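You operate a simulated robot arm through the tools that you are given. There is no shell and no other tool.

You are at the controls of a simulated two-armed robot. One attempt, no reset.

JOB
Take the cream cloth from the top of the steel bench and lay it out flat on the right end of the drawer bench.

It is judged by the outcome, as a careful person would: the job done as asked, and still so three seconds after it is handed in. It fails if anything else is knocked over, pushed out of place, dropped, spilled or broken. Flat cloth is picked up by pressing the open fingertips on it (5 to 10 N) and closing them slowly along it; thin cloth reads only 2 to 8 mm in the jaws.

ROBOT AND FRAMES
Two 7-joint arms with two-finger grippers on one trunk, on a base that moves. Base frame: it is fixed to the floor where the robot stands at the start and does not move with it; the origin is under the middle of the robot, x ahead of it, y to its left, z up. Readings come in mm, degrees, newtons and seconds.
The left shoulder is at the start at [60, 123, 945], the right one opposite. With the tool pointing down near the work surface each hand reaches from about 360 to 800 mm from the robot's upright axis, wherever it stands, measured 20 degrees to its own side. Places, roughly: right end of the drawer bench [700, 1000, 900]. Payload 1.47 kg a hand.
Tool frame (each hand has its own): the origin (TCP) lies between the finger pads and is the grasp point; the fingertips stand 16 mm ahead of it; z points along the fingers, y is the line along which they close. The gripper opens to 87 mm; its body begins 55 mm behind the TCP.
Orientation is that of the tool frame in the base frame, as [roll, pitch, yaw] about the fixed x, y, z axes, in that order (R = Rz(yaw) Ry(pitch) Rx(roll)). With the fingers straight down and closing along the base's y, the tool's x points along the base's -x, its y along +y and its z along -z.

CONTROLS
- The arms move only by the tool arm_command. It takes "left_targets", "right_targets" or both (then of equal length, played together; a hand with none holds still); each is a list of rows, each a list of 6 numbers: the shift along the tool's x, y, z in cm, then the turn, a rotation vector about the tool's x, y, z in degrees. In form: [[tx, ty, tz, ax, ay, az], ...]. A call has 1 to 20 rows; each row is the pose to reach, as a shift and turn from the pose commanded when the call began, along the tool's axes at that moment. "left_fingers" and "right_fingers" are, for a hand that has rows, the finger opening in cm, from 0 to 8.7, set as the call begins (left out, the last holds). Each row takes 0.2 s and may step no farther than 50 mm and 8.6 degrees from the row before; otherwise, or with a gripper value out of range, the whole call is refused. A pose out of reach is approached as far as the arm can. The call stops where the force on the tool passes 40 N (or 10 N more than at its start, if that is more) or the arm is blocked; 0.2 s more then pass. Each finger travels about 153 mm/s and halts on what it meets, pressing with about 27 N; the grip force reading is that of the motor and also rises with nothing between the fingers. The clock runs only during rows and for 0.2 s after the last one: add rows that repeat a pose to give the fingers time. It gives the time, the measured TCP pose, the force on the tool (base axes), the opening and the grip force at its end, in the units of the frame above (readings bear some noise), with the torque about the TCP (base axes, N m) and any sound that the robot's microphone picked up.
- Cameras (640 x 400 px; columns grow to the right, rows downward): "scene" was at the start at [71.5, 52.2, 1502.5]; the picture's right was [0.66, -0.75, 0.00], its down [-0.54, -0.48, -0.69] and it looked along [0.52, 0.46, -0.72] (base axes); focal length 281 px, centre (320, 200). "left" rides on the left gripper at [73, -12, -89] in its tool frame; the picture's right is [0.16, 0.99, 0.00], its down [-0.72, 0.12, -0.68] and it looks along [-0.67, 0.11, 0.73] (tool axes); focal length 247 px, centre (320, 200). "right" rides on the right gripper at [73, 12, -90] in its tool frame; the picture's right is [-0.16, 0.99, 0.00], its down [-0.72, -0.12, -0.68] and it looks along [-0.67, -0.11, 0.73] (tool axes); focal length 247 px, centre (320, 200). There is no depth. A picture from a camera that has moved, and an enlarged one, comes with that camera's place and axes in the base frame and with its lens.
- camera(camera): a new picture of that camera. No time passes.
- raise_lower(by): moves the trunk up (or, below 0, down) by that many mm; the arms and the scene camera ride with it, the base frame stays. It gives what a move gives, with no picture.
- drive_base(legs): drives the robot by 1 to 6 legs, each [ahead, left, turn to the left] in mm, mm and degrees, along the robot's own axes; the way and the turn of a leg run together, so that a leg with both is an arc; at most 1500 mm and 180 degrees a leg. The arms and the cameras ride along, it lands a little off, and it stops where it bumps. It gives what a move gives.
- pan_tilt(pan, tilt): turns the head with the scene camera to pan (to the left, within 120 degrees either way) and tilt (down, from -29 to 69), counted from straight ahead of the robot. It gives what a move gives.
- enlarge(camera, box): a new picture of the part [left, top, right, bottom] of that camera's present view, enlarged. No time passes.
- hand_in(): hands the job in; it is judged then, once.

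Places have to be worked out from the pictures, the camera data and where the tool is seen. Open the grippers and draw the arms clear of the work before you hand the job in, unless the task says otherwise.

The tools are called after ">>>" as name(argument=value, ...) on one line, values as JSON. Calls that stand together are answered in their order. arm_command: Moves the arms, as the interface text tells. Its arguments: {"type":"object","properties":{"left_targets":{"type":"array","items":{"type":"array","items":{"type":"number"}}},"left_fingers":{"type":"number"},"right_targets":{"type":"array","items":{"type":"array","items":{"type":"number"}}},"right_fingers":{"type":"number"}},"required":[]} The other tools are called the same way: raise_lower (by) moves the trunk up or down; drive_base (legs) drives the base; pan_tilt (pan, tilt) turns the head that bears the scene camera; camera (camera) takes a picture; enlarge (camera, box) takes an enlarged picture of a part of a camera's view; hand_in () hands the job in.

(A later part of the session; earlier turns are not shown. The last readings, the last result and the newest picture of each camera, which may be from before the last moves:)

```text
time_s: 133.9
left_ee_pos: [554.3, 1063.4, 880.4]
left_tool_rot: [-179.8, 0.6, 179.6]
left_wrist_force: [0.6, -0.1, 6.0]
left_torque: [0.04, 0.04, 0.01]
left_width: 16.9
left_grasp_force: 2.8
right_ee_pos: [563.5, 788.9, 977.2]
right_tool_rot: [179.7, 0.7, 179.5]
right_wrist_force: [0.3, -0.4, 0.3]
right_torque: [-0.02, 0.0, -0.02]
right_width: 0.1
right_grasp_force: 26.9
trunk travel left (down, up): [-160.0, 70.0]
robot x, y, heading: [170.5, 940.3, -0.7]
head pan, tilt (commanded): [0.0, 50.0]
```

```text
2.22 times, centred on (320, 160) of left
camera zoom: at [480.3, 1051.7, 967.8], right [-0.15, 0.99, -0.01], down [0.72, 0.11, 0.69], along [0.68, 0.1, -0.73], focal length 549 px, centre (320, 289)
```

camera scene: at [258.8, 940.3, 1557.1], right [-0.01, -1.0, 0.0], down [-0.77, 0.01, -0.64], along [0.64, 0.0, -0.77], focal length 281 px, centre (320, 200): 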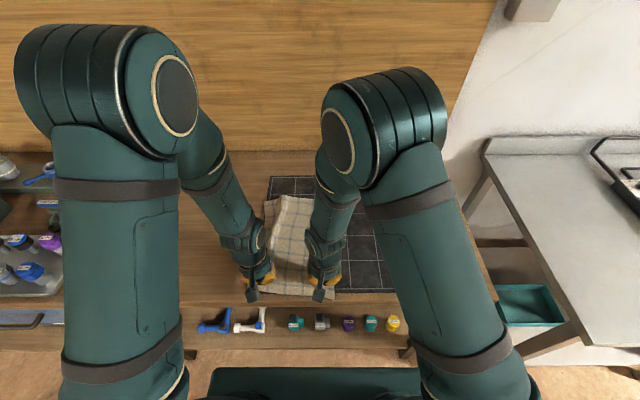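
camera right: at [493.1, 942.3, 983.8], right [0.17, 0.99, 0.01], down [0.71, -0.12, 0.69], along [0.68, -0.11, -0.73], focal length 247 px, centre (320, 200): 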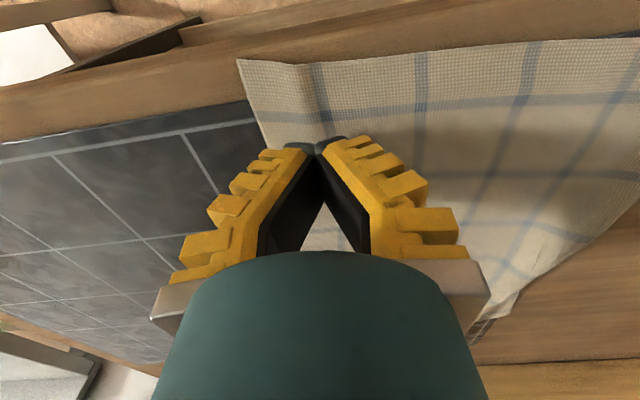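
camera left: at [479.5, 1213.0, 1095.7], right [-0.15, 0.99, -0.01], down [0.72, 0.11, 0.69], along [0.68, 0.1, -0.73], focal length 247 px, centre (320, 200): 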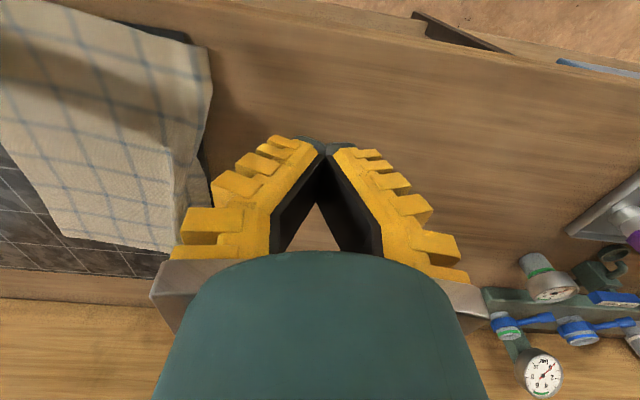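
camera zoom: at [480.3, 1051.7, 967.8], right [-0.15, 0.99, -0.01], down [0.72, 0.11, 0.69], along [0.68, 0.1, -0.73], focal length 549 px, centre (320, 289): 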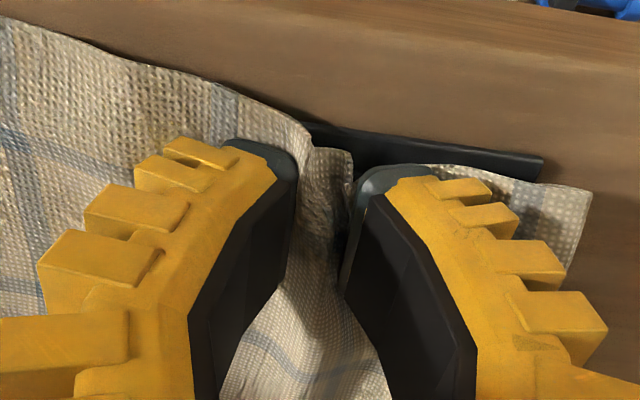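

A fold is forming between the pads. I'll close the rest of the way.

>>> arm_command(left_targets=[[0, 0, 0.03, 0, 0, 0], [0, 0, 0.03, 0, 0, 0]], left_fingers=0.8)

>>> arm_command(left_targets=[[0, 0, 0.05, 0, 0, 0], [0, 0, 0.05, 0, 0, 0]], left_fingers=0.3)

>>> arm_command(left_targets=[[0, 0, 0.03, 0, 0, 0], [0, 0, 0.03, 0, 0, 0], [0, 0, 0.03, 0, 0, 0]], left_fingers=0)

>>> enlarge(camera="left", box=[180, 70, 460, 250])

```text
time_s: 134.5
left_ee_pos: [554.0, 1062.8, 879.1]
left_tool_rot: [-179.8, 0.6, 179.6]
left_wrist_force: [-0.1, 0.6, 1.3]
left_torque: [0.01, -0.04, -0.04]
left_width: 9.8
left_grasp_force: 7.8
right_ee_pos: [565.0, 789.9, 976.4]
right_tool_rot: [179.7, 0.7, 179.6]
right_wrist_force: [-0.2, 0.2, -0.4]
right_torque: [0.0, -0.01, -0.01]
right_width: 0.0
right_grasp_force: 26.9
trunk travel left (down, up): [-160.0, 70.0]
robot x, y, heading: [170.3, 944.2, -0.1]
head pan, tilt (commanded): [0.0, 50.0]
```

```text
time_s: 135.1
left_ee_pos: [554.2, 1064.6, 879.5]
left_tool_rot: [-179.7, 0.7, 179.6]
left_wrist_force: [0.1, -0.6, 5.2]
left_torque: [0.03, 0.04, 0.01]
left_width: 7.7
left_grasp_force: 2.2
right_ee_pos: [564.7, 788.4, 977.4]
right_tool_rot: [179.8, 0.7, 179.4]
right_wrist_force: [0.0, 0.3, -0.5]
right_torque: [0.03, -0.01, -0.01]
right_width: 0.0
right_grasp_force: 27.2
trunk travel left (down, up): [-160.0, 70.0]
robot x, y, heading: [171.1, 941.1, -0.2]
head pan, tilt (commanded): [0.0, 50.0]
```

```text
time_s: 135.9
left_ee_pos: [555.3, 1063.6, 879.5]
left_tool_rot: [-179.8, 0.7, 179.6]
left_wrist_force: [2.1, 0.8, 17.2]
left_torque: [-0.02, 0.14, 0.0]
left_width: 0.0
left_grasp_force: 26.4
right_ee_pos: [564.8, 788.3, 978.4]
right_tool_rot: [179.7, 0.6, 179.6]
right_wrist_force: [0.8, 0.0, 0.5]
right_torque: [-0.01, 0.0, 0.0]
right_width: 0.0
right_grasp_force: 27.0
trunk travel left (down, up): [-160.0, 70.0]
robot x, y, heading: [173.8, 944.5, -0.4]
head pan, tilt (commanded): [0.0, 50.0]
```

```text
2.22 times, centred on (320, 160) of left
camera zoom: at [480.4, 1051.8, 966.7], right [-0.15, 0.99, -0.01], down [0.72, 0.11, 0.69], along [0.68, 0.1, -0.72], focal length 549 px, centre (320, 289)
```

zoom: 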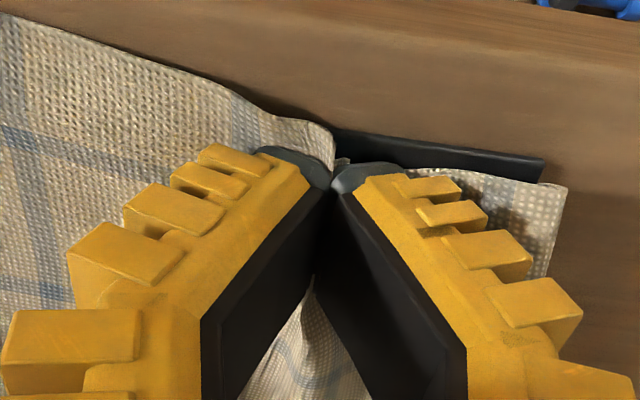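

The fold looks caught. I'll lift the near-left corner 9 cm in steps and look.

>>> arm_command(left_targets=[[0, 0, -1, 0, 0, 0], [0, 0, -2.5, 0, 0, 0], [0, 0, -4, 0, 0, 0], [0, 0, -5.5, 0, 0, 0], [0, 0, -7, 0, 0, 0], [0, 0, -8.5, 0, 0, 0], [0, 0, -10, 0, 0, 0], [0, 0, -10, 0, 0, 0]])

>>> camera(camera="left")

>>> enlarge(camera="scene", box=[230, 180, 390, 310])

```text
time_s: 137.7
left_ee_pos: [554.6, 1065.0, 978.6]
left_tool_rot: [-179.8, 0.6, 179.6]
left_wrist_force: [0.2, -0.5, 0.1]
left_torque: [-0.03, 0.04, -0.04]
left_width: 0.1
left_grasp_force: 27.3
right_ee_pos: [564.1, 787.9, 977.3]
right_tool_rot: [179.8, 0.7, 179.5]
right_wrist_force: [-0.8, -0.7, 0.1]
right_torque: [0.0, 0.01, 0.01]
right_width: 0.0
right_grasp_force: 26.7
trunk travel left (down, up): [-160.0, 70.0]
robot x, y, heading: [173.0, 941.7, -0.3]
head pan, tilt (commanded): [0.0, 50.0]
```

```text
taken
camera left: at [479.7, 1052.2, 1066.4], right [-0.15, 0.99, -0.01], down [0.72, 0.11, 0.69], along [0.68, 0.1, -0.73], focal length 247 px, centre (320, 200)
```

left: 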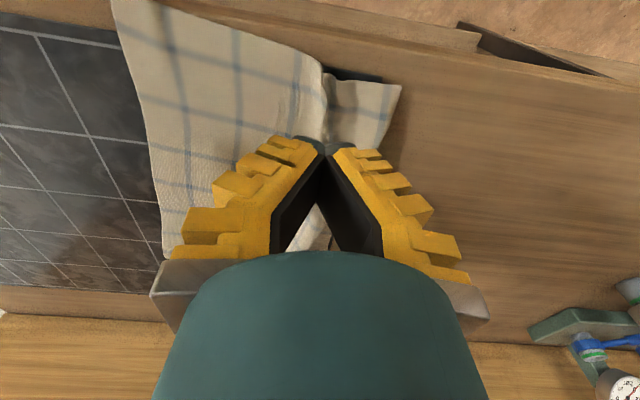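

```text
3.08 times, centred on (310, 245) of scene
camera zoom: at [259.7, 940.2, 1557.0], right [-0.01, -1.0, 0.0], down [-0.77, 0.01, -0.64], along [0.64, 0.0, -0.77], focal length 863 px, centre (351, 62)
```

zoom: 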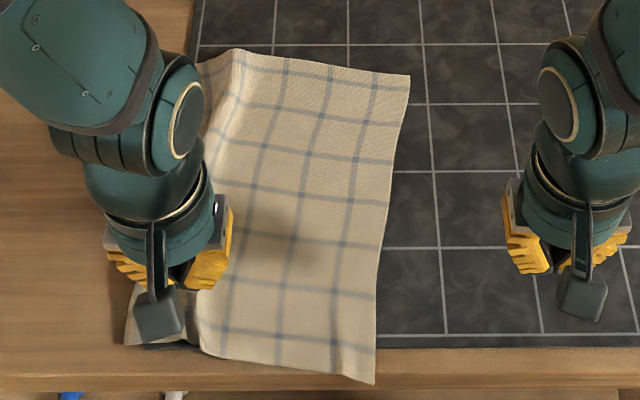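

The pinch slipped out, but a standing fold remains at about [556, 1069], which should be easy to grab. I'll open to 2.2 cm, go straight down around it and close again.

>>> arm_command(left_targets=[[0, 0.3, 2, 0, 0, 0], [0, 0.3, 5, 0, 0, 0], [0, 0.3, 8, 0, 0, 0], [0, 0.3, 9.0, 0, 0, 0], [0, 0.3, 9.0, 0, 0, 0]], left_fingers=2.4)

>>> enlarge(camera="left", box=[180, 70, 460, 250])

```text
time_s: 138.9
left_ee_pos: [553.8, 1067.1, 887.7]
left_tool_rot: [-179.8, 0.7, 179.5]
left_wrist_force: [0.3, -0.8, -0.4]
left_torque: [0.03, -0.01, 0.01]
left_width: 30.2
left_grasp_force: 4.9
right_ee_pos: [565.4, 790.3, 978.1]
right_tool_rot: [179.7, 0.7, 179.6]
right_wrist_force: [1.0, 0.4, -0.2]
right_torque: [0.01, -0.02, 0.02]
right_width: 0.0
right_grasp_force: 27.3
trunk travel left (down, up): [-160.0, 70.0]
robot x, y, heading: [174.2, 940.5, -0.2]
head pan, tilt (commanded): [0.0, 50.0]
```

```text
2.22 times, centred on (320, 160) of left
camera zoom: at [479.6, 1055.2, 976.2], right [-0.15, 0.99, -0.01], down [0.72, 0.11, 0.69], along [0.68, 0.1, -0.73], focal length 549 px, centre (320, 289)
```

zoom: 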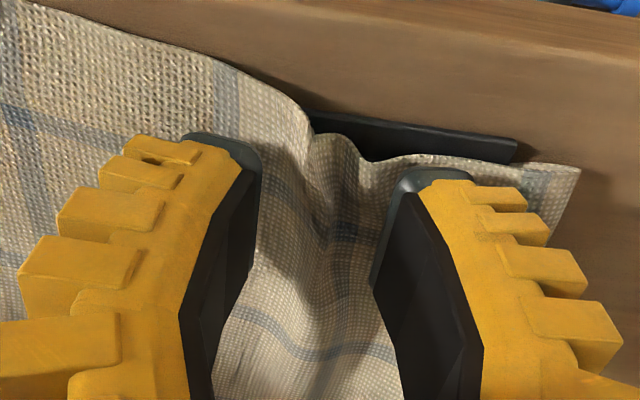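

The standing fold is right between the fingers. I'll lower to contact and close on it.

>>> arm_command(left_targets=[[0, 0, 0.4, 0, 0, 0], [0, 0, 0.8, 0, 0, 0], [0, 0, 0.9, 0, 0, 0], [0, 0, 0.9, 0, 0, 0]])

>>> arm_command(left_targets=[[0, 0, 0.02, 0, 0, 0], [0, 0, 0.02, 0, 0, 0]], left_fingers=1.6)

>>> arm_command(left_targets=[[0, 0, 0.03, 0, 0, 0], [0, 0, 0.03, 0, 0, 0]], left_fingers=0.9)

>>> enlarge(camera="left", box=[180, 70, 460, 250])

```text
time_s: 139.9
left_ee_pos: [554.5, 1066.5, 880.8]
left_tool_rot: [-179.8, 0.7, 179.7]
left_wrist_force: [-0.4, -0.5, 10.1]
left_torque: [0.06, 0.08, 0.05]
left_width: 18.7
left_grasp_force: 0.1
right_ee_pos: [563.8, 788.7, 978.2]
right_tool_rot: [179.8, 0.7, 179.5]
right_wrist_force: [-0.8, 0.6, 0.2]
right_torque: [0.01, -0.01, 0.02]
right_width: 0.0
right_grasp_force: 26.7
trunk travel left (down, up): [-160.0, 70.0]
robot x, y, heading: [170.4, 938.4, -0.1]
head pan, tilt (commanded): [0.0, 50.0]
```

```text
time_s: 140.5
left_ee_pos: [554.9, 1065.3, 879.0]
left_tool_rot: [-179.8, 0.6, 179.7]
left_wrist_force: [-0.6, -0.3, 8.4]
left_torque: [0.02, 0.05, 0.0]
left_width: 20.9
left_grasp_force: 1.8
right_ee_pos: [564.4, 790.5, 978.0]
right_tool_rot: [179.7, 0.7, 179.6]
right_wrist_force: [-0.6, 0.9, 1.2]
right_torque: [0.04, 0.03, 0.0]
right_width: 0.0
right_grasp_force: 27.0
trunk travel left (down, up): [-160.0, 70.0]
robot x, y, heading: [173.4, 940.8, -0.3]
head pan, tilt (commanded): [0.0, 50.0]
```

```text
time_s: 141.1
left_ee_pos: [554.8, 1067.0, 878.9]
left_tool_rot: [-179.7, 0.6, 179.5]
left_wrist_force: [0.8, 1.0, 5.3]
left_torque: [0.1, 0.08, 0.0]
left_width: 10.7
left_grasp_force: 8.1
right_ee_pos: [565.3, 789.8, 978.4]
right_tool_rot: [179.7, 0.7, 179.5]
right_wrist_force: [-0.5, 1.0, -0.2]
right_torque: [-0.02, 0.01, 0.01]
right_width: 0.0
right_grasp_force: 26.3
trunk travel left (down, up): [-160.0, 70.0]
robot x, y, heading: [171.9, 939.5, -0.2]
head pan, tilt (commanded): [0.0, 50.0]
```

```text
2.22 times, centred on (320, 160) of left
camera zoom: at [480.2, 1055.1, 967.1], right [-0.15, 0.99, -0.01], down [0.72, 0.11, 0.69], along [0.68, 0.1, -0.73], focal length 549 px, centre (320, 289)
```

zoom: 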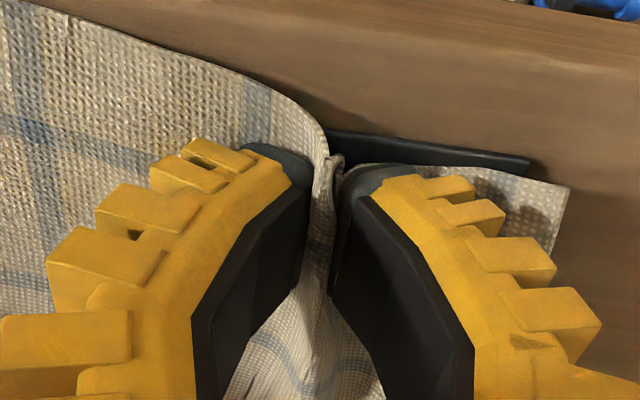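

The fold stands between the pads. I'll close to zero and lift gently.

>>> arm_command(left_targets=[[0, 0, 0.02, 0, 0, 0], [0, 0, 0.04, 0, 0, 0], [0, 0, 0.04, 0, 0, 0]], left_fingers=0.2)

>>> arm_command(left_targets=[[0, 0, 0, 0, 0, 0], [0, 0, 0, 0, 0, 0], [0, 0, -1, 0, 0, 0], [0, 0, -2, 0, 0, 0], [0, 0, -3, 0, 0, 0], [0, 0, -3, 0, 0, 0]], left_fingers=0)

>>> enlarge(camera="left", box=[180, 70, 460, 250])

```text
time_s: 141.9
left_ee_pos: [554.5, 1067.8, 878.2]
left_tool_rot: [-179.8, 0.6, 179.7]
left_wrist_force: [-0.3, -1.7, 5.9]
left_torque: [0.03, 0.08, 0.0]
left_width: 6.6
left_grasp_force: 2.7
right_ee_pos: [563.5, 788.8, 977.5]
right_tool_rot: [179.8, 0.8, 179.5]
right_wrist_force: [0.5, -0.1, -0.7]
right_torque: [0.04, 0.03, 0.01]
right_width: 0.0
right_grasp_force: 26.7
trunk travel left (down, up): [-160.0, 70.0]
robot x, y, heading: [173.9, 938.0, -0.3]
head pan, tilt (commanded): [0.0, 50.0]
```

```text
time_s: 143.3
left_ee_pos: [553.3, 1067.4, 908.4]
left_tool_rot: [-179.8, 0.6, 179.5]
left_wrist_force: [0.2, 0.0, -0.2]
left_torque: [0.03, -0.01, 0.0]
left_width: 0.4
left_grasp_force: 19.6
right_ee_pos: [564.8, 790.2, 978.1]
right_tool_rot: [179.8, 0.8, 179.5]
right_wrist_force: [0.5, 0.5, 0.0]
right_torque: [0.0, 0.0, -0.03]
right_width: 0.2
right_grasp_force: 26.9
trunk travel left (down, up): [-160.0, 70.0]
robot x, y, heading: [171.5, 939.2, -0.4]
head pan, tilt (commanded): [0.0, 50.0]
```

```text
2.22 times, centred on (320, 160) of left
camera zoom: at [479.8, 1054.9, 996.6], right [-0.15, 0.99, -0.01], down [0.72, 0.11, 0.69], along [0.68, 0.1, -0.73], focal length 549 px, centre (320, 289)
```

zoom: 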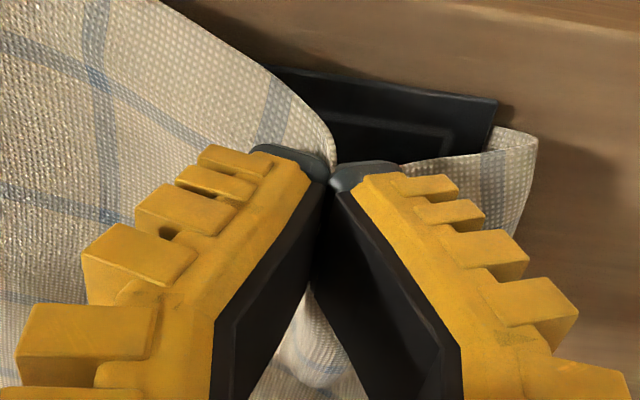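

Caught this time: the cloth rises with the pinch. I'll lift to about 13 cm so the flap can hang and unfold.

>>> arm_command(left_targets=[[0, 0, -1.5, 0, 0, 0], [0, 0, -3, 0, 0, 0], [0, 0, -4.5, 0, 0, 0], [0, 0, -6, 0, 0, 0], [0, 0, -7.5, 0, 0, 0], [0, 0, -9, 0, 0, 0], [0, 0, -10, 0, 0, 0], [0, 0, -10, 0, 0, 0]])

>>> camera(camera="left")

>>> enlarge(camera="scene", box=[230, 180, 390, 310])

>>> camera(camera="right")

```text
time_s: 145.1
left_ee_pos: [550.9, 1067.8, 1008.2]
left_tool_rot: [-179.7, 0.6, 179.7]
left_wrist_force: [0.4, 1.3, 7.8]
left_torque: [-0.01, -0.07, 0.07]
left_width: 0.0
left_grasp_force: 27.2
right_ee_pos: [564.9, 789.9, 978.5]
right_tool_rot: [179.7, 0.7, 179.5]
right_wrist_force: [0.0, 0.5, 0.1]
right_torque: [-0.03, 0.05, 0.0]
right_width: 0.1
right_grasp_force: 27.2
trunk travel left (down, up): [-160.0, 70.0]
robot x, y, heading: [168.5, 946.0, -0.6]
head pan, tilt (commanded): [0.0, 50.0]
```

```text
taken
camera left: at [478.7, 1055.5, 1096.6], right [-0.15, 0.99, -0.01], down [0.72, 0.11, 0.69], along [0.68, 0.1, -0.73], focal length 247 px, centre (320, 200)
```

left: 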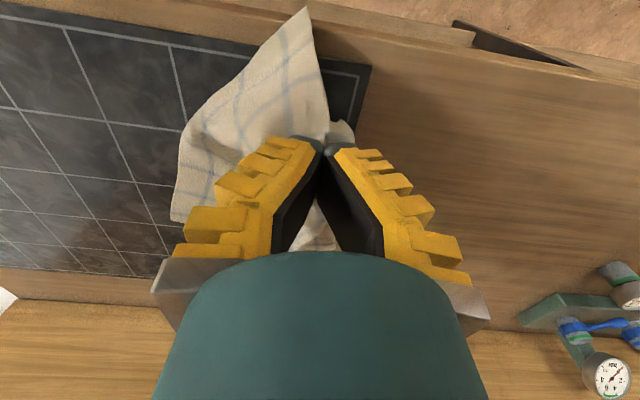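

```text
3.08 times, centred on (310, 245) of scene
camera zoom: at [259.5, 940.2, 1557.0], right [-0.01, -1.0, 0.0], down [-0.77, 0.01, -0.64], along [0.64, 0.0, -0.77], focal length 863 px, centre (351, 62)
```

zoom: 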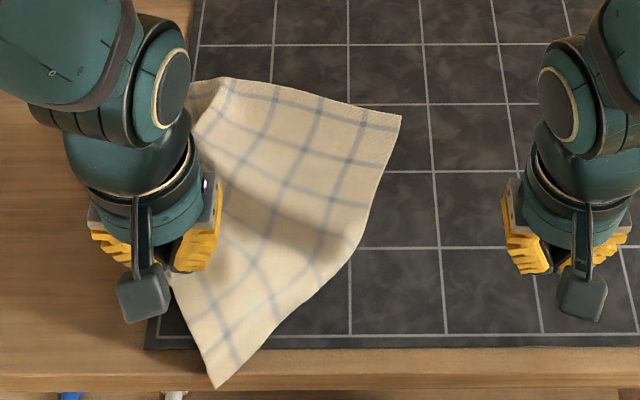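

```text
taken
camera right: at [491.1, 800.8, 1066.0], right [0.17, 0.99, 0.01], down [0.71, -0.12, 0.69], along [0.68, -0.11, -0.73], focal length 247 px, centre (320, 200)
```

right: 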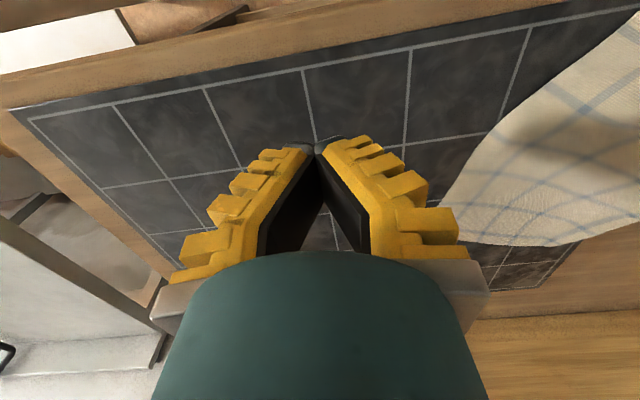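

Lifting one corner dragged and turned the whole cloth, so the best fix is a clean re-lay. I'll first lay this corner down again by lowering it while moving left and slightly away, so the rest trails out flat, then pick both corners of one edge again.

>>> arm_command(left_targets=[[-0.5, 1.2, 1, 0, 0, 0], [-1.0, 2.4, 2.2, 0, 0, 0], [-1.5, 3.6, 3.4, 0, 0, 0], [-2.0, 4.8, 4.6, 0, 0, 0], [-2.5, 6.0, 5.8, 0, 0, 0], [-3.0, 7.2, 7.0, 0, 0, 0], [-3.5, 8.4, 8.2, 0, 0, 0], [-4.0, 9.6, 9.4, 0, 0, 0], [-4.5, 10.8, 10.6, 0, 0, 0], [-5, 12, 11.6, 0, 0, 0], [-5, 13.5, 12.0, 0, 0, 0], [-5, 15, 12.0, 0, 0, 0], [-5, 15, 12.0, 0, 0, 0]])

>>> camera(camera="scene")

>>> camera(camera="left")

>>> camera(camera="right")

```text
time_s: 147.9
left_ee_pos: [605.6, 1216.2, 888.8]
left_tool_rot: [-179.8, 0.5, 179.7]
left_wrist_force: [-0.1, -0.5, 1.2]
left_torque: [-0.05, 0.03, -0.02]
left_width: 0.0
left_grasp_force: 26.3
right_ee_pos: [564.9, 789.5, 977.3]
right_tool_rot: [179.8, 0.6, 179.4]
right_wrist_force: [0.4, -0.1, 0.4]
right_torque: [-0.02, 0.03, 0.01]
right_width: 0.0
right_grasp_force: 26.9
trunk travel left (down, up): [-160.0, 70.0]
robot x, y, heading: [170.3, 943.1, -0.5]
head pan, tilt (commanded): [0.0, 50.0]
```

```text
taken
camera scene: at [259.4, 940.0, 1557.1], right [-0.01, -1.0, 0.0], down [-0.77, 0.01, -0.64], along [0.64, 0.0, -0.77], focal length 281 px, centre (320, 200)
```

scene: 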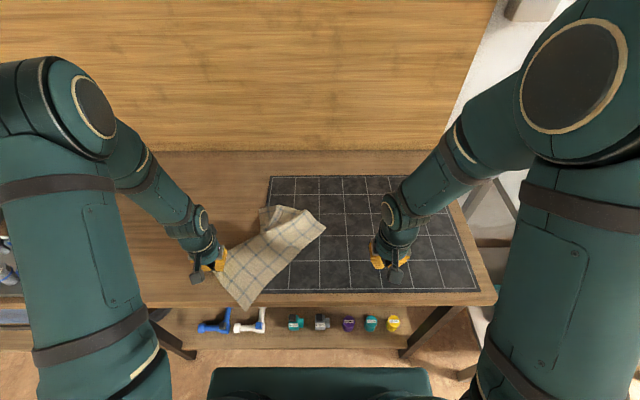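

```text
taken
camera left: at [531.0, 1204.6, 976.6], right [-0.15, 0.99, -0.01], down [0.72, 0.11, 0.69], along [0.68, 0.1, -0.73], focal length 247 px, centre (320, 200)
```

left: 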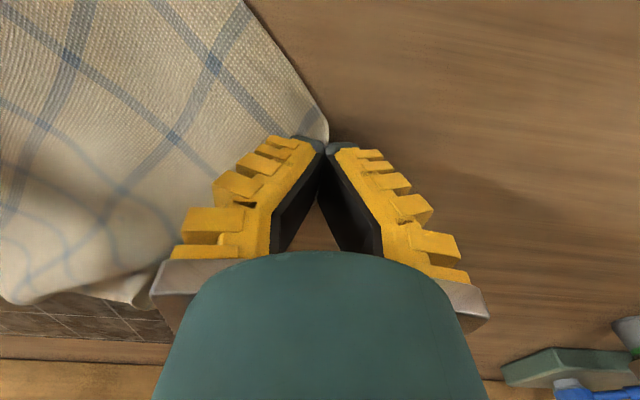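

```text
taken
camera right: at [491.0, 800.7, 1066.0], right [0.17, 0.99, 0.01], down [0.71, -0.12, 0.69], along [0.68, -0.11, -0.73], focal length 247 px, centre (320, 200)
```

right: 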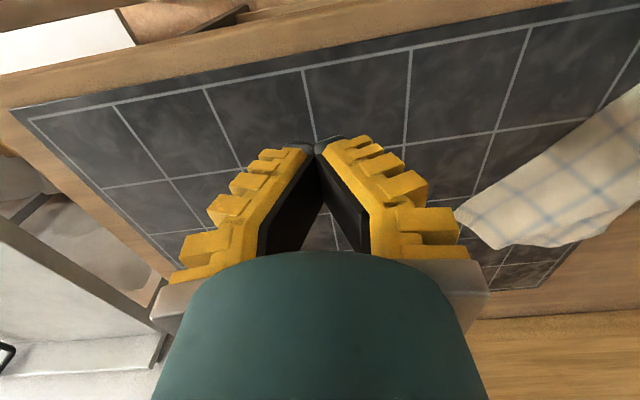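

The cloth is now turned about 45°, with its right edge lying straight from about [495, 1125] to [739, 925], and one corner is at the bench's front edge. I'll drag the pinched corner away from the edge by about 7 cm, then release it.

>>> arm_command(left_targets=[[-1.2, 0.2, 0, 0, 0, 0], [-2.4, 0.4, 0, 0, 0, 0], [-3.6, 0.6, 0, 0, 0, 0], [-4.8, 0.8, 0, 0, 0, 0], [-6.0, 1.0, 0, 0, 0, 0], [-7.2, 1.2, 0, 0, 0, 0], [-8.4, 1.4, 0, 0, 0, 0], [-9.0, 1.5, 0.6, 0, 0, 0], [-9.0, 1.5, 0.6, 0, 0, 0]])

>>> camera(camera="scene")

>>> camera(camera="left")

```text
time_s: 149.9
left_ee_pos: [695.8, 1230.9, 882.6]
left_tool_rot: [-179.8, 0.6, 179.6]
left_wrist_force: [-0.5, -0.4, 0.0]
left_torque: [0.0, -0.03, 0.0]
left_width: 0.0
left_grasp_force: 26.5
right_ee_pos: [564.8, 789.6, 977.1]
right_tool_rot: [179.7, 0.6, 179.5]
right_wrist_force: [-0.4, 0.3, -0.4]
right_torque: [0.01, -0.01, -0.01]
right_width: 0.0
right_grasp_force: 26.5
trunk travel left (down, up): [-160.0, 70.0]
robot x, y, heading: [172.0, 940.0, -0.4]
head pan, tilt (commanded): [0.0, 50.0]
```

```text
taken
camera scene: at [259.1, 940.2, 1557.1], right [-0.01, -1.0, 0.0], down [-0.77, 0.01, -0.64], along [0.64, 0.0, -0.77], focal length 281 px, centre (320, 200)
```

scene: 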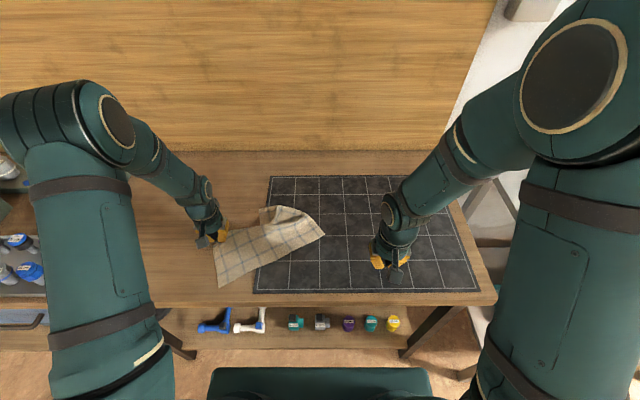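

```text
taken
camera left: at [621.2, 1219.1, 971.2], right [-0.15, 0.99, -0.01], down [0.72, 0.11, 0.69], along [0.68, 0.1, -0.73], focal length 247 px, centre (320, 200)
```

left: 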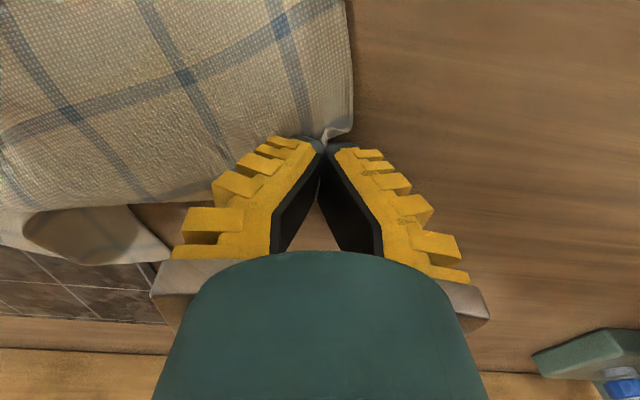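

The right edge now lies straight from about [552, 1204] to [711, 925], close to parallel with the bench front and well on the top. I'll release the pinch here and look.

>>> arm_command(left_targets=[[0, 0, 0.3, 0, 0, 0], [0, 0, 0.3, 0, 0, 0]], left_fingers=2.0)

>>> arm_command(left_targets=[[0, 0, -1, 0, 0, 0], [0, 0, -4, 0, 0, 0], [0, 0, -8, 0, 0, 0], [0, 0, -12, 0, 0, 0], [0, 3, -15, 0, 0, 0], [0, 7, -15, 0, 0, 0], [0, 7, -15, 0, 0, 0]], left_fingers=4.0, right_targets=[[0, 0, -2, 0, 0, 0], [0, 0, -4, 0, 0, 0], [0, -3, -4, 0, 0, 0], [0, -6, -4, 0, 0, 0], [0, -9, -4, 0, 0, 0], [0, -12, -4, 0, 0, 0], [0, -12, -4, 0, 0, 0]])

>>> camera(camera="scene")

>>> enlarge(camera="scene", box=[190, 190, 350, 300])

>>> camera(camera="left")

```text
time_s: 150.5
left_ee_pos: [693.8, 1229.6, 881.6]
left_tool_rot: [-179.8, 0.6, 179.6]
left_wrist_force: [-1.1, -0.2, 1.2]
left_torque: [-0.01, -0.01, -0.02]
left_width: 26.7
left_grasp_force: 4.5
right_ee_pos: [564.1, 789.6, 977.3]
right_tool_rot: [179.7, 0.7, 179.5]
right_wrist_force: [0.1, 0.2, 0.8]
right_torque: [0.0, 0.03, 0.01]
right_width: 0.1
right_grasp_force: 27.1
trunk travel left (down, up): [-160.0, 70.0]
robot x, y, heading: [169.9, 943.8, -0.2]
head pan, tilt (commanded): [0.0, 50.0]
```

```text
time_s: 152.1
left_ee_pos: [693.3, 1302.1, 1029.1]
left_tool_rot: [-179.8, 0.6, 179.6]
left_wrist_force: [-0.1, -0.6, -0.2]
left_torque: [-0.04, 0.02, 0.04]
left_width: 45.9
left_grasp_force: 3.6
right_ee_pos: [562.4, 668.1, 1016.7]
right_tool_rot: [179.7, 0.7, 179.6]
right_wrist_force: [-0.1, 0.1, -0.3]
right_torque: [-0.04, 0.01, -0.01]
right_width: 0.0
right_grasp_force: 26.9
trunk travel left (down, up): [-160.0, 70.0]
robot x, y, heading: [173.9, 942.6, -0.4]
head pan, tilt (commanded): [0.0, 50.0]
```

```text
taken
camera scene: at [259.2, 940.0, 1557.1], right [-0.01, -1.0, 0.0], down [-0.77, 0.01, -0.64], along [0.64, 0.0, -0.77], focal length 281 px, centre (320, 200)
```

scene: 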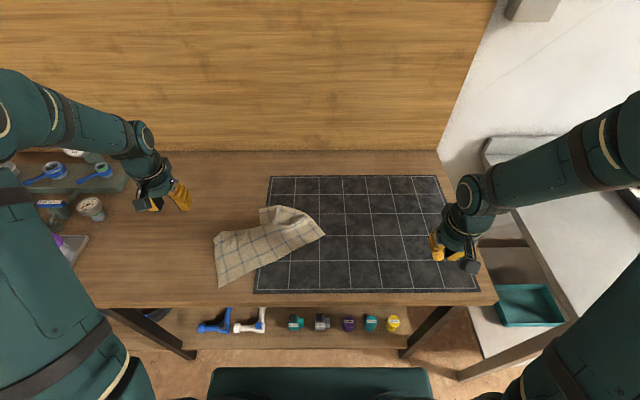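

```text
3.64 times, centred on (270, 245) of scene
camera zoom: at [259.2, 940.0, 1557.1], right [-0.01, -1.0, 0.0], down [-0.77, 0.01, -0.64], along [0.64, 0.0, -0.77], focal length 1020 px, centre (502, 36)
```

zoom: 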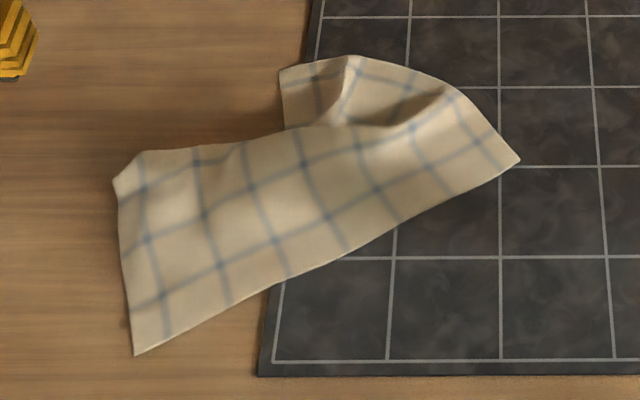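

```text
taken
camera left: at [619.6, 1290.5, 1117.2], right [-0.15, 0.99, -0.01], down [0.72, 0.11, 0.69], along [0.68, 0.1, -0.73], focal length 247 px, centre (320, 200)
```

left: 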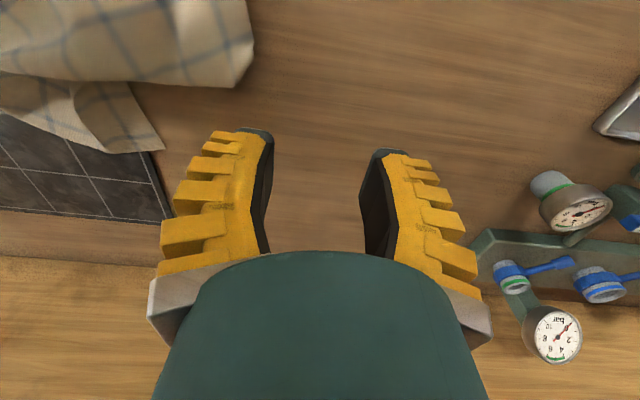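

The cloth is now clear of the bench edge, with its original right edge straight from about [549, 1201] to [710, 926]. I'll re-grip that edge at both ends, so the folded strip hangs at the bottom and can unfold. The left hand goes near [577, 1183] and the right near [708, 960], both turned about 30° to line up with the edge.

>>> arm_command(left_targets=[[1.45, -1.49, 0.4, 0, 0, -3.75], [2.9, -2.98, 0.8, 0, 0, -7.5], [4.35, -4.46, 1.2, 0, 0, -11.25], [5.8, -5.95, 1.6, 0, 0, -15], [7.25, -7.44, 2.4, 0, 0, -18.75], [8.7, -8.93, 3.8, 0, 0, -22.5], [10.15, -10.4, 5.4, 0, 0, -26.25], [11.6, -11.9, 6.9, 0, 0, -30], [11.6, -11.9, 6.9, 0, 0, -30]], right_targets=[[-1.82, 3.65, 0, 0, 0, -3.75], [-3.65, 7.3, 0, 0, 0, -7.5], [-5.5, 10.95, 0, 0, 0, -11.25], [-7.3, 14.6, 0, 0, 0, -15], [-9.1, 18.25, 1, 0, 0, -18.75], [-10.95, 21.9, 2.5, 0, 0, -22.5], [-12.8, 25.6, 4, 0, 0, -26.25], [-14.6, 29.2, 5.7, 0, 0, -30], [-14.6, 29.2, 5.7, 0, 0, -30]], left_fingers=3.0, right_fingers=3.0)

>>> camera(camera="left")

>>> camera(camera="right")

>>> camera(camera="scene")

```text
time_s: 154.1
left_ee_pos: [578.0, 1182.4, 959.7]
left_tool_rot: [-179.5, 0.6, -150.3]
left_wrist_force: [0.7, 0.1, -0.3]
left_torque: [0.0, -0.01, 0.01]
left_width: 36.0
left_grasp_force: 4.8
right_ee_pos: [711.7, 957.8, 964.9]
right_tool_rot: [-179.8, 0.7, -150.4]
right_wrist_force: [-0.8, 0.1, 0.5]
right_torque: [-0.01, -0.02, -0.04]
right_width: 35.7
right_grasp_force: 4.5
trunk travel left (down, up): [-160.0, 70.0]
robot x, y, heading: [169.8, 942.4, -0.4]
head pan, tilt (commanded): [0.0, 50.0]
```

```text
taken
camera left: at [519.3, 1135.5, 1048.8], right [-0.63, 0.78, -0.01], down [0.56, 0.46, 0.68], along [0.54, 0.42, -0.73], focal length 247 px, centre (320, 200)
```

left: 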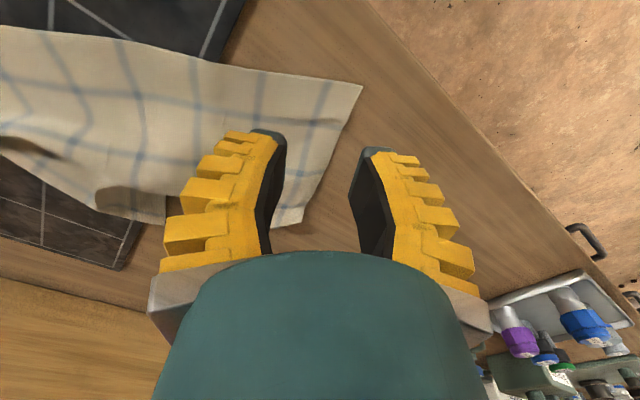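

```text
taken
camera right: at [641.7, 932.2, 1053.0], right [-0.35, 0.94, 0.0], down [0.68, 0.25, 0.69], along [0.65, 0.24, -0.72], focal length 247 px, centre (320, 200)
```

right: 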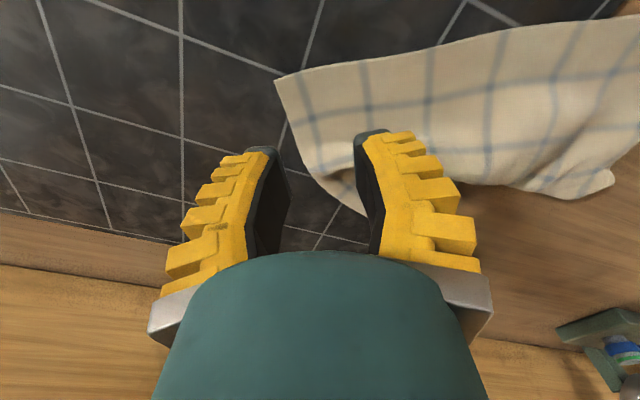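

```text
taken
camera scene: at [258.6, 940.0, 1557.2], right [-0.01, -1.0, 0.0], down [-0.77, 0.01, -0.64], along [0.64, 0.0, -0.77], focal length 281 px, centre (320, 200)
```

scene: 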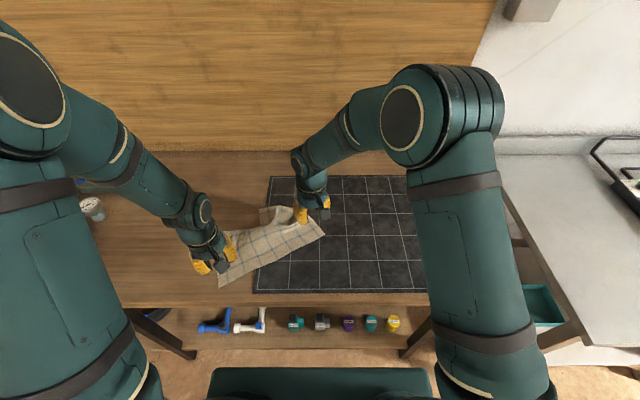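

The wrist views confirm the landing points are about 18–20 mm inside the edge and about 30 mm from each corner. I'll shift each 4 mm inward and lower close to contact.

>>> arm_command(left_targets=[[0, -0.4, 3, 0, 0, 0], [0, -0.4, 5.5, 0, 0, 0], [0, -0.4, 7.3, 0, 0, 0], [0, -0.4, 7.3, 0, 0, 0]], right_targets=[[0, 0.3, 3, 0, 0, 0], [0, 0.3, 5.5, 0, 0, 0], [0, 0.3, 7.7, 0, 0, 0], [0, 0.3, 7.7, 0, 0, 0]])

>>> enlarge(camera="left", box=[180, 70, 460, 250])

>>> enlarge(camera="right", box=[180, 70, 460, 250])

```text
time_s: 155.1
left_ee_pos: [579.7, 1179.0, 886.6]
left_tool_rot: [-179.5, 0.5, -150.3]
left_wrist_force: [0.2, -0.7, 0.2]
left_torque: [0.02, -0.02, 0.0]
left_width: 36.2
left_grasp_force: 4.3
right_ee_pos: [710.3, 963.5, 886.8]
right_tool_rot: [-179.9, 0.8, -150.5]
right_wrist_force: [0.0, 0.1, 0.8]
right_torque: [-0.02, -0.05, 0.02]
right_width: 36.1
right_grasp_force: 4.3
trunk travel left (down, up): [-160.0, 70.0]
robot x, y, heading: [172.3, 942.2, -0.3]
head pan, tilt (commanded): [0.0, 50.0]
```

```text
2.22 times, centred on (320, 160) of left
camera zoom: at [521.5, 1131.8, 975.6], right [-0.63, 0.78, -0.01], down [0.56, 0.46, 0.68], along [0.54, 0.42, -0.73], focal length 549 px, centre (320, 289)
```

zoom: 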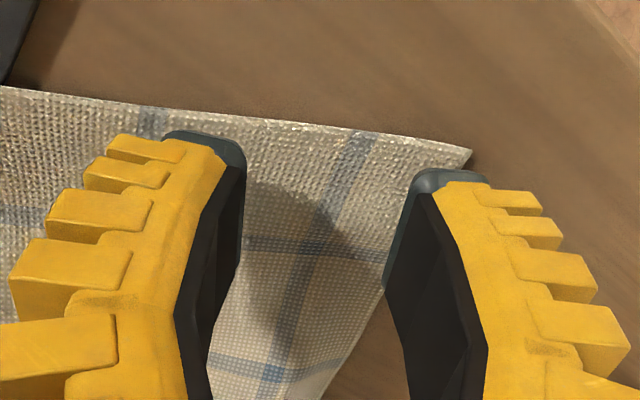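

```text
2.22 times, centred on (320, 160) of right
camera zoom: at [641.0, 936.0, 975.2], right [-0.35, 0.94, 0.0], down [0.68, 0.25, 0.69], along [0.65, 0.24, -0.72], focal length 549 px, centre (320, 289)
```

zoom: 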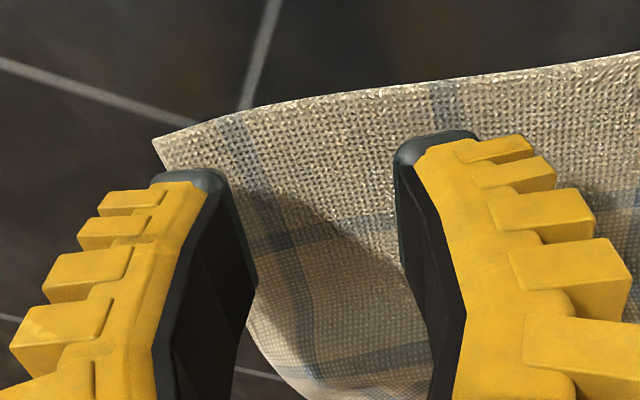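

The outer fingers are still right at the cloth's side edges. I'll shift each about 8 mm further in, then lower to touch.

>>> arm_command(left_targets=[[0, -0.8, 0, 0, 0, 0], [0, -0.8, 0.4, 0, 0, 0], [0, -0.8, 0.7, 0, 0, 0], [0, -0.8, 0.7, 0, 0, 0]], right_targets=[[0, 0.8, 0, 0, 0, 0], [0, 0.8, 0.3, 0, 0, 0], [0, 0.8, 0.5, 0, 0, 0], [0, 0.8, 0.5, 0, 0, 0]])

```text
time_s: 156.1
left_ee_pos: [584.4, 1171.5, 878.9]
left_tool_rot: [-179.5, 0.3, -150.3]
left_wrist_force: [-0.2, -0.8, -0.2]
left_torque: [0.01, 0.01, 0.0]
left_width: 36.3
left_grasp_force: 4.3
right_ee_pos: [707.5, 969.8, 881.2]
right_tool_rot: [180.0, 0.7, -150.5]
right_wrist_force: [0.4, -0.4, -0.2]
right_torque: [-0.03, 0.02, 0.0]
right_width: 31.3
right_grasp_force: 7.5
trunk travel left (down, up): [-160.0, 70.0]
robot x, y, heading: [170.9, 943.1, -0.6]
head pan, tilt (commanded): [0.0, 50.0]
```

>>> arm_command(left_targets=[[0, 0, 0.15, 0, 0, 0], [0, 0, 0.3, 0, 0, 0], [0, 0, 0.3, 0, 0, 0]], right_targets=[[0, 0, 0.1, 0, 0, 0], [0, 0, 0.15, 0, 0, 0], [0, 0, 0.15, 0, 0, 0]])

```text
time_s: 156.9
left_ee_pos: [584.4, 1171.5, 876.5]
left_tool_rot: [-179.4, 0.5, -150.4]
left_wrist_force: [-0.3, 0.0, 7.1]
left_torque: [0.08, 0.08, -0.03]
left_width: 31.8
left_grasp_force: 7.5
right_ee_pos: [707.9, 969.8, 880.0]
right_tool_rot: [-179.9, 0.8, -150.4]
right_wrist_force: [0.5, 0.8, 8.4]
right_torque: [0.06, 0.1, 0.0]
right_width: 31.8
right_grasp_force: 8.8
trunk travel left (down, up): [-160.0, 70.0]
robot x, y, heading: [169.7, 942.5, -0.3]
head pan, tilt (commanded): [0.0, 50.0]
```

Both hands press at 7–8 N. Now I'll close slowly, following down slightly.

>>> arm_command(left_targets=[[0, 0, 0.01, 0, 0, 0], [0, 0, 0.01, 0, 0, 0]], right_targets=[[0, 0, 0, 0, 0, 0], [0, 0, 0, 0, 0, 0]], left_fingers=2.5, right_fingers=2.5)

>>> arm_command(left_targets=[[0, 0, 0.02, 0, 0, 0], [0, 0, 0.02, 0, 0, 0]], right_targets=[[0, 0, 0.02, 0, 0, 0], [0, 0, 0.02, 0, 0, 0]], left_fingers=2.0, right_fingers=2.0)

>>> arm_command(left_targets=[[0, 0, 0.02, 0, 0, 0], [0, 0, 0.02, 0, 0, 0]], right_targets=[[0, 0, 0.02, 0, 0, 0], [0, 0, 0.02, 0, 0, 0]], left_fingers=1.5, right_fingers=1.5)

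>>> enlarge(camera="left", box=[180, 70, 460, 250])

>>> enlarge(camera="right", box=[180, 70, 460, 250])

```text
time_s: 157.5
left_ee_pos: [585.7, 1172.3, 877.8]
left_tool_rot: [-179.6, 0.4, -150.4]
left_wrist_force: [-0.9, 0.7, 2.8]
left_torque: [0.05, 0.04, 0.01]
left_width: 26.4
left_grasp_force: 7.5
right_ee_pos: [706.5, 969.6, 879.5]
right_tool_rot: [-180.0, 0.8, -150.5]
right_wrist_force: [1.1, -0.8, 7.8]
right_torque: [-0.04, 0.03, 0.01]
right_width: 26.4
right_grasp_force: 8.6
trunk travel left (down, up): [-160.0, 70.0]
robot x, y, heading: [170.6, 944.2, -0.3]
head pan, tilt (commanded): [0.0, 50.0]
```

```text
time_s: 158.1
left_ee_pos: [583.9, 1172.5, 876.6]
left_tool_rot: [-179.6, 0.6, -150.5]
left_wrist_force: [0.9, -0.8, 6.6]
left_torque: [0.04, 0.05, 0.0]
left_width: 23.9
left_grasp_force: 3.7
right_ee_pos: [707.4, 969.1, 879.9]
right_tool_rot: [-179.9, 0.7, -150.4]
right_wrist_force: [-1.3, 0.1, 3.4]
right_torque: [0.0, 0.04, 0.03]
right_width: 21.1
right_grasp_force: 7.9
trunk travel left (down, up): [-160.0, 70.0]
robot x, y, heading: [169.1, 939.9, -0.3]
head pan, tilt (commanded): [0.0, 50.0]
```

```text
time_s: 158.7
left_ee_pos: [584.8, 1172.8, 875.7]
left_tool_rot: [-179.4, 0.4, -150.4]
left_wrist_force: [1.0, -0.3, 7.0]
left_torque: [-0.02, 0.04, 0.03]
left_width: 18.9
left_grasp_force: 4.6
right_ee_pos: [708.0, 969.5, 879.5]
right_tool_rot: [-179.9, 0.7, -150.4]
right_wrist_force: [0.7, 0.1, 1.7]
right_torque: [0.0, 0.02, 0.02]
right_width: 16.5
right_grasp_force: 7.4
trunk travel left (down, up): [-160.0, 70.0]
robot x, y, heading: [174.5, 943.6, -0.5]
head pan, tilt (commanded): [0.0, 50.0]
```

```text
2.22 times, centred on (320, 160) of left
camera zoom: at [526.1, 1125.3, 965.2], right [-0.63, 0.78, -0.01], down [0.56, 0.46, 0.68], along [0.54, 0.42, -0.73], focal length 549 px, centre (320, 289)
```

zoom: 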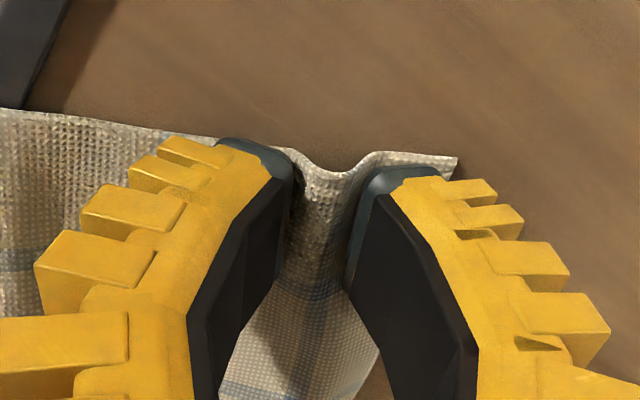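

```text
2.22 times, centred on (320, 160) of right
camera zoom: at [638.0, 943.0, 968.4], right [-0.35, 0.94, 0.0], down [0.68, 0.25, 0.69], along [0.65, 0.24, -0.72], focal length 549 px, centre (320, 289)
```

zoom: 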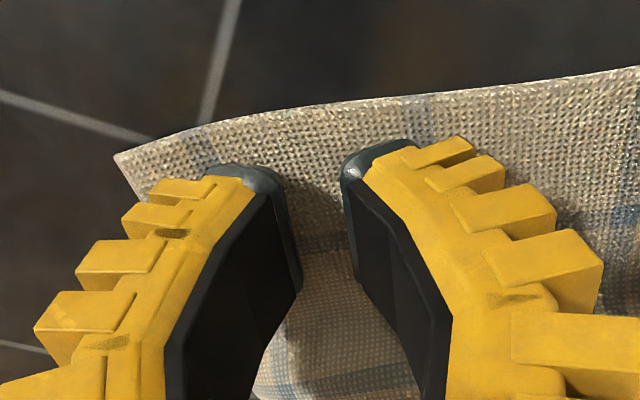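

The left fold is forming nicely, but the right fingers slid over the cloth. I'll finish closing the left while re-opening the right for another try.

>>> arm_command(left_targets=[[0, 0, 0.02, 0, 0, 0], [0, 0, 0.02, 0, 0, 0]], left_fingers=1.0, right_targets=[[0, 0, -0.3, 0, 0, 0], [0, 0, -0.5, 0, 0, 0]], right_fingers=3.0)

>>> arm_command(left_targets=[[0, 0, 0.04, 0, 0, 0], [0, 0, 0.04, 0, 0, 0]], left_fingers=0.5)

>>> arm_command(left_targets=[[0, 0, 0.03, 0, 0, 0], [0, 0, 0.04, 0, 0, 0], [0, 0, 0.04, 0, 0, 0]], left_fingers=0)

>>> enlarge(camera="left", box=[180, 70, 460, 250])

>>> enlarge(camera="right", box=[180, 70, 460, 250])

```text
time_s: 159.3
left_ee_pos: [585.4, 1172.3, 876.9]
left_tool_rot: [-179.4, 0.3, -150.4]
left_wrist_force: [1.2, -1.5, 7.0]
left_torque: [0.0, 0.05, 0.0]
left_width: 14.3
left_grasp_force: 4.5
right_ee_pos: [707.1, 969.7, 883.8]
right_tool_rot: [-179.8, 0.7, -150.5]
right_wrist_force: [-0.5, 0.0, 0.2]
right_torque: [-0.02, 0.04, 0.01]
right_width: 36.1
right_grasp_force: 4.3
trunk travel left (down, up): [-160.0, 70.0]
robot x, y, heading: [171.8, 943.0, -0.3]
head pan, tilt (commanded): [0.0, 50.0]
```

```text
time_s: 159.9
left_ee_pos: [585.9, 1172.3, 876.0]
left_tool_rot: [-179.5, 0.4, -150.5]
left_wrist_force: [0.2, 0.2, 0.0]
left_torque: [0.0, 0.0, 0.01]
left_width: 7.1
left_grasp_force: 8.2
right_ee_pos: [707.7, 969.7, 885.1]
right_tool_rot: [-179.9, 0.8, -150.5]
right_wrist_force: [0.2, 1.0, -0.1]
right_torque: [0.0, -0.03, 0.04]
right_width: 36.0
right_grasp_force: 4.2
trunk travel left (down, up): [-160.0, 70.0]
robot x, y, heading: [170.6, 942.5, -0.2]
head pan, tilt (commanded): [0.0, 50.0]
```

```text
time_s: 160.7
left_ee_pos: [585.1, 1171.9, 875.3]
left_tool_rot: [-179.5, 0.5, -150.4]
left_wrist_force: [0.7, -0.9, 11.4]
left_torque: [-0.04, 0.08, 0.02]
left_width: 0.1
left_grasp_force: 26.5
right_ee_pos: [707.4, 969.7, 885.1]
right_tool_rot: [-179.9, 0.7, -150.4]
right_wrist_force: [0.1, -0.4, -0.3]
right_torque: [-0.01, -0.01, -0.02]
right_width: 36.1
right_grasp_force: 3.6
trunk travel left (down, up): [-160.0, 70.0]
robot x, y, heading: [174.6, 938.7, -0.3]
head pan, tilt (commanded): [0.0, 50.0]
```

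```text
2.22 times, centred on (320, 160) of left
camera zoom: at [526.4, 1125.2, 964.4], right [-0.63, 0.78, -0.01], down [0.56, 0.46, 0.69], along [0.54, 0.42, -0.73], focal length 549 px, centre (320, 289)
```

zoom: 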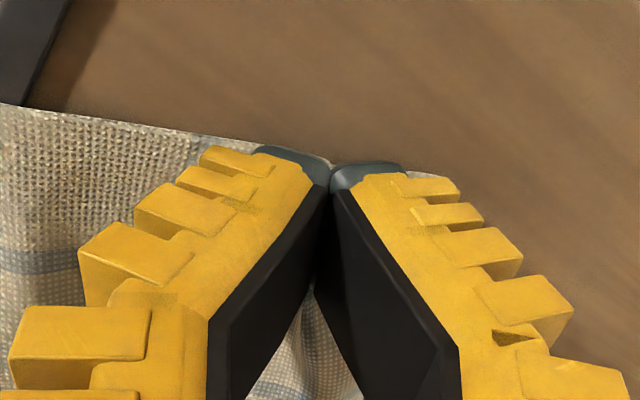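

```text
2.22 times, centred on (320, 160) of right
camera zoom: at [637.6, 942.8, 973.5], right [-0.35, 0.94, 0.0], down [0.68, 0.25, 0.69], along [0.65, 0.24, -0.72], focal length 549 px, centre (320, 289)
```

zoom: 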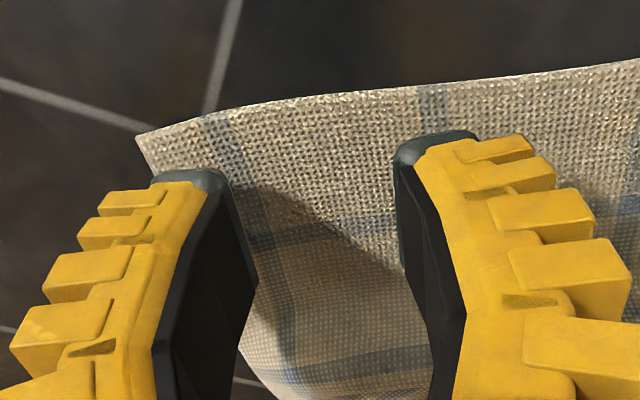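

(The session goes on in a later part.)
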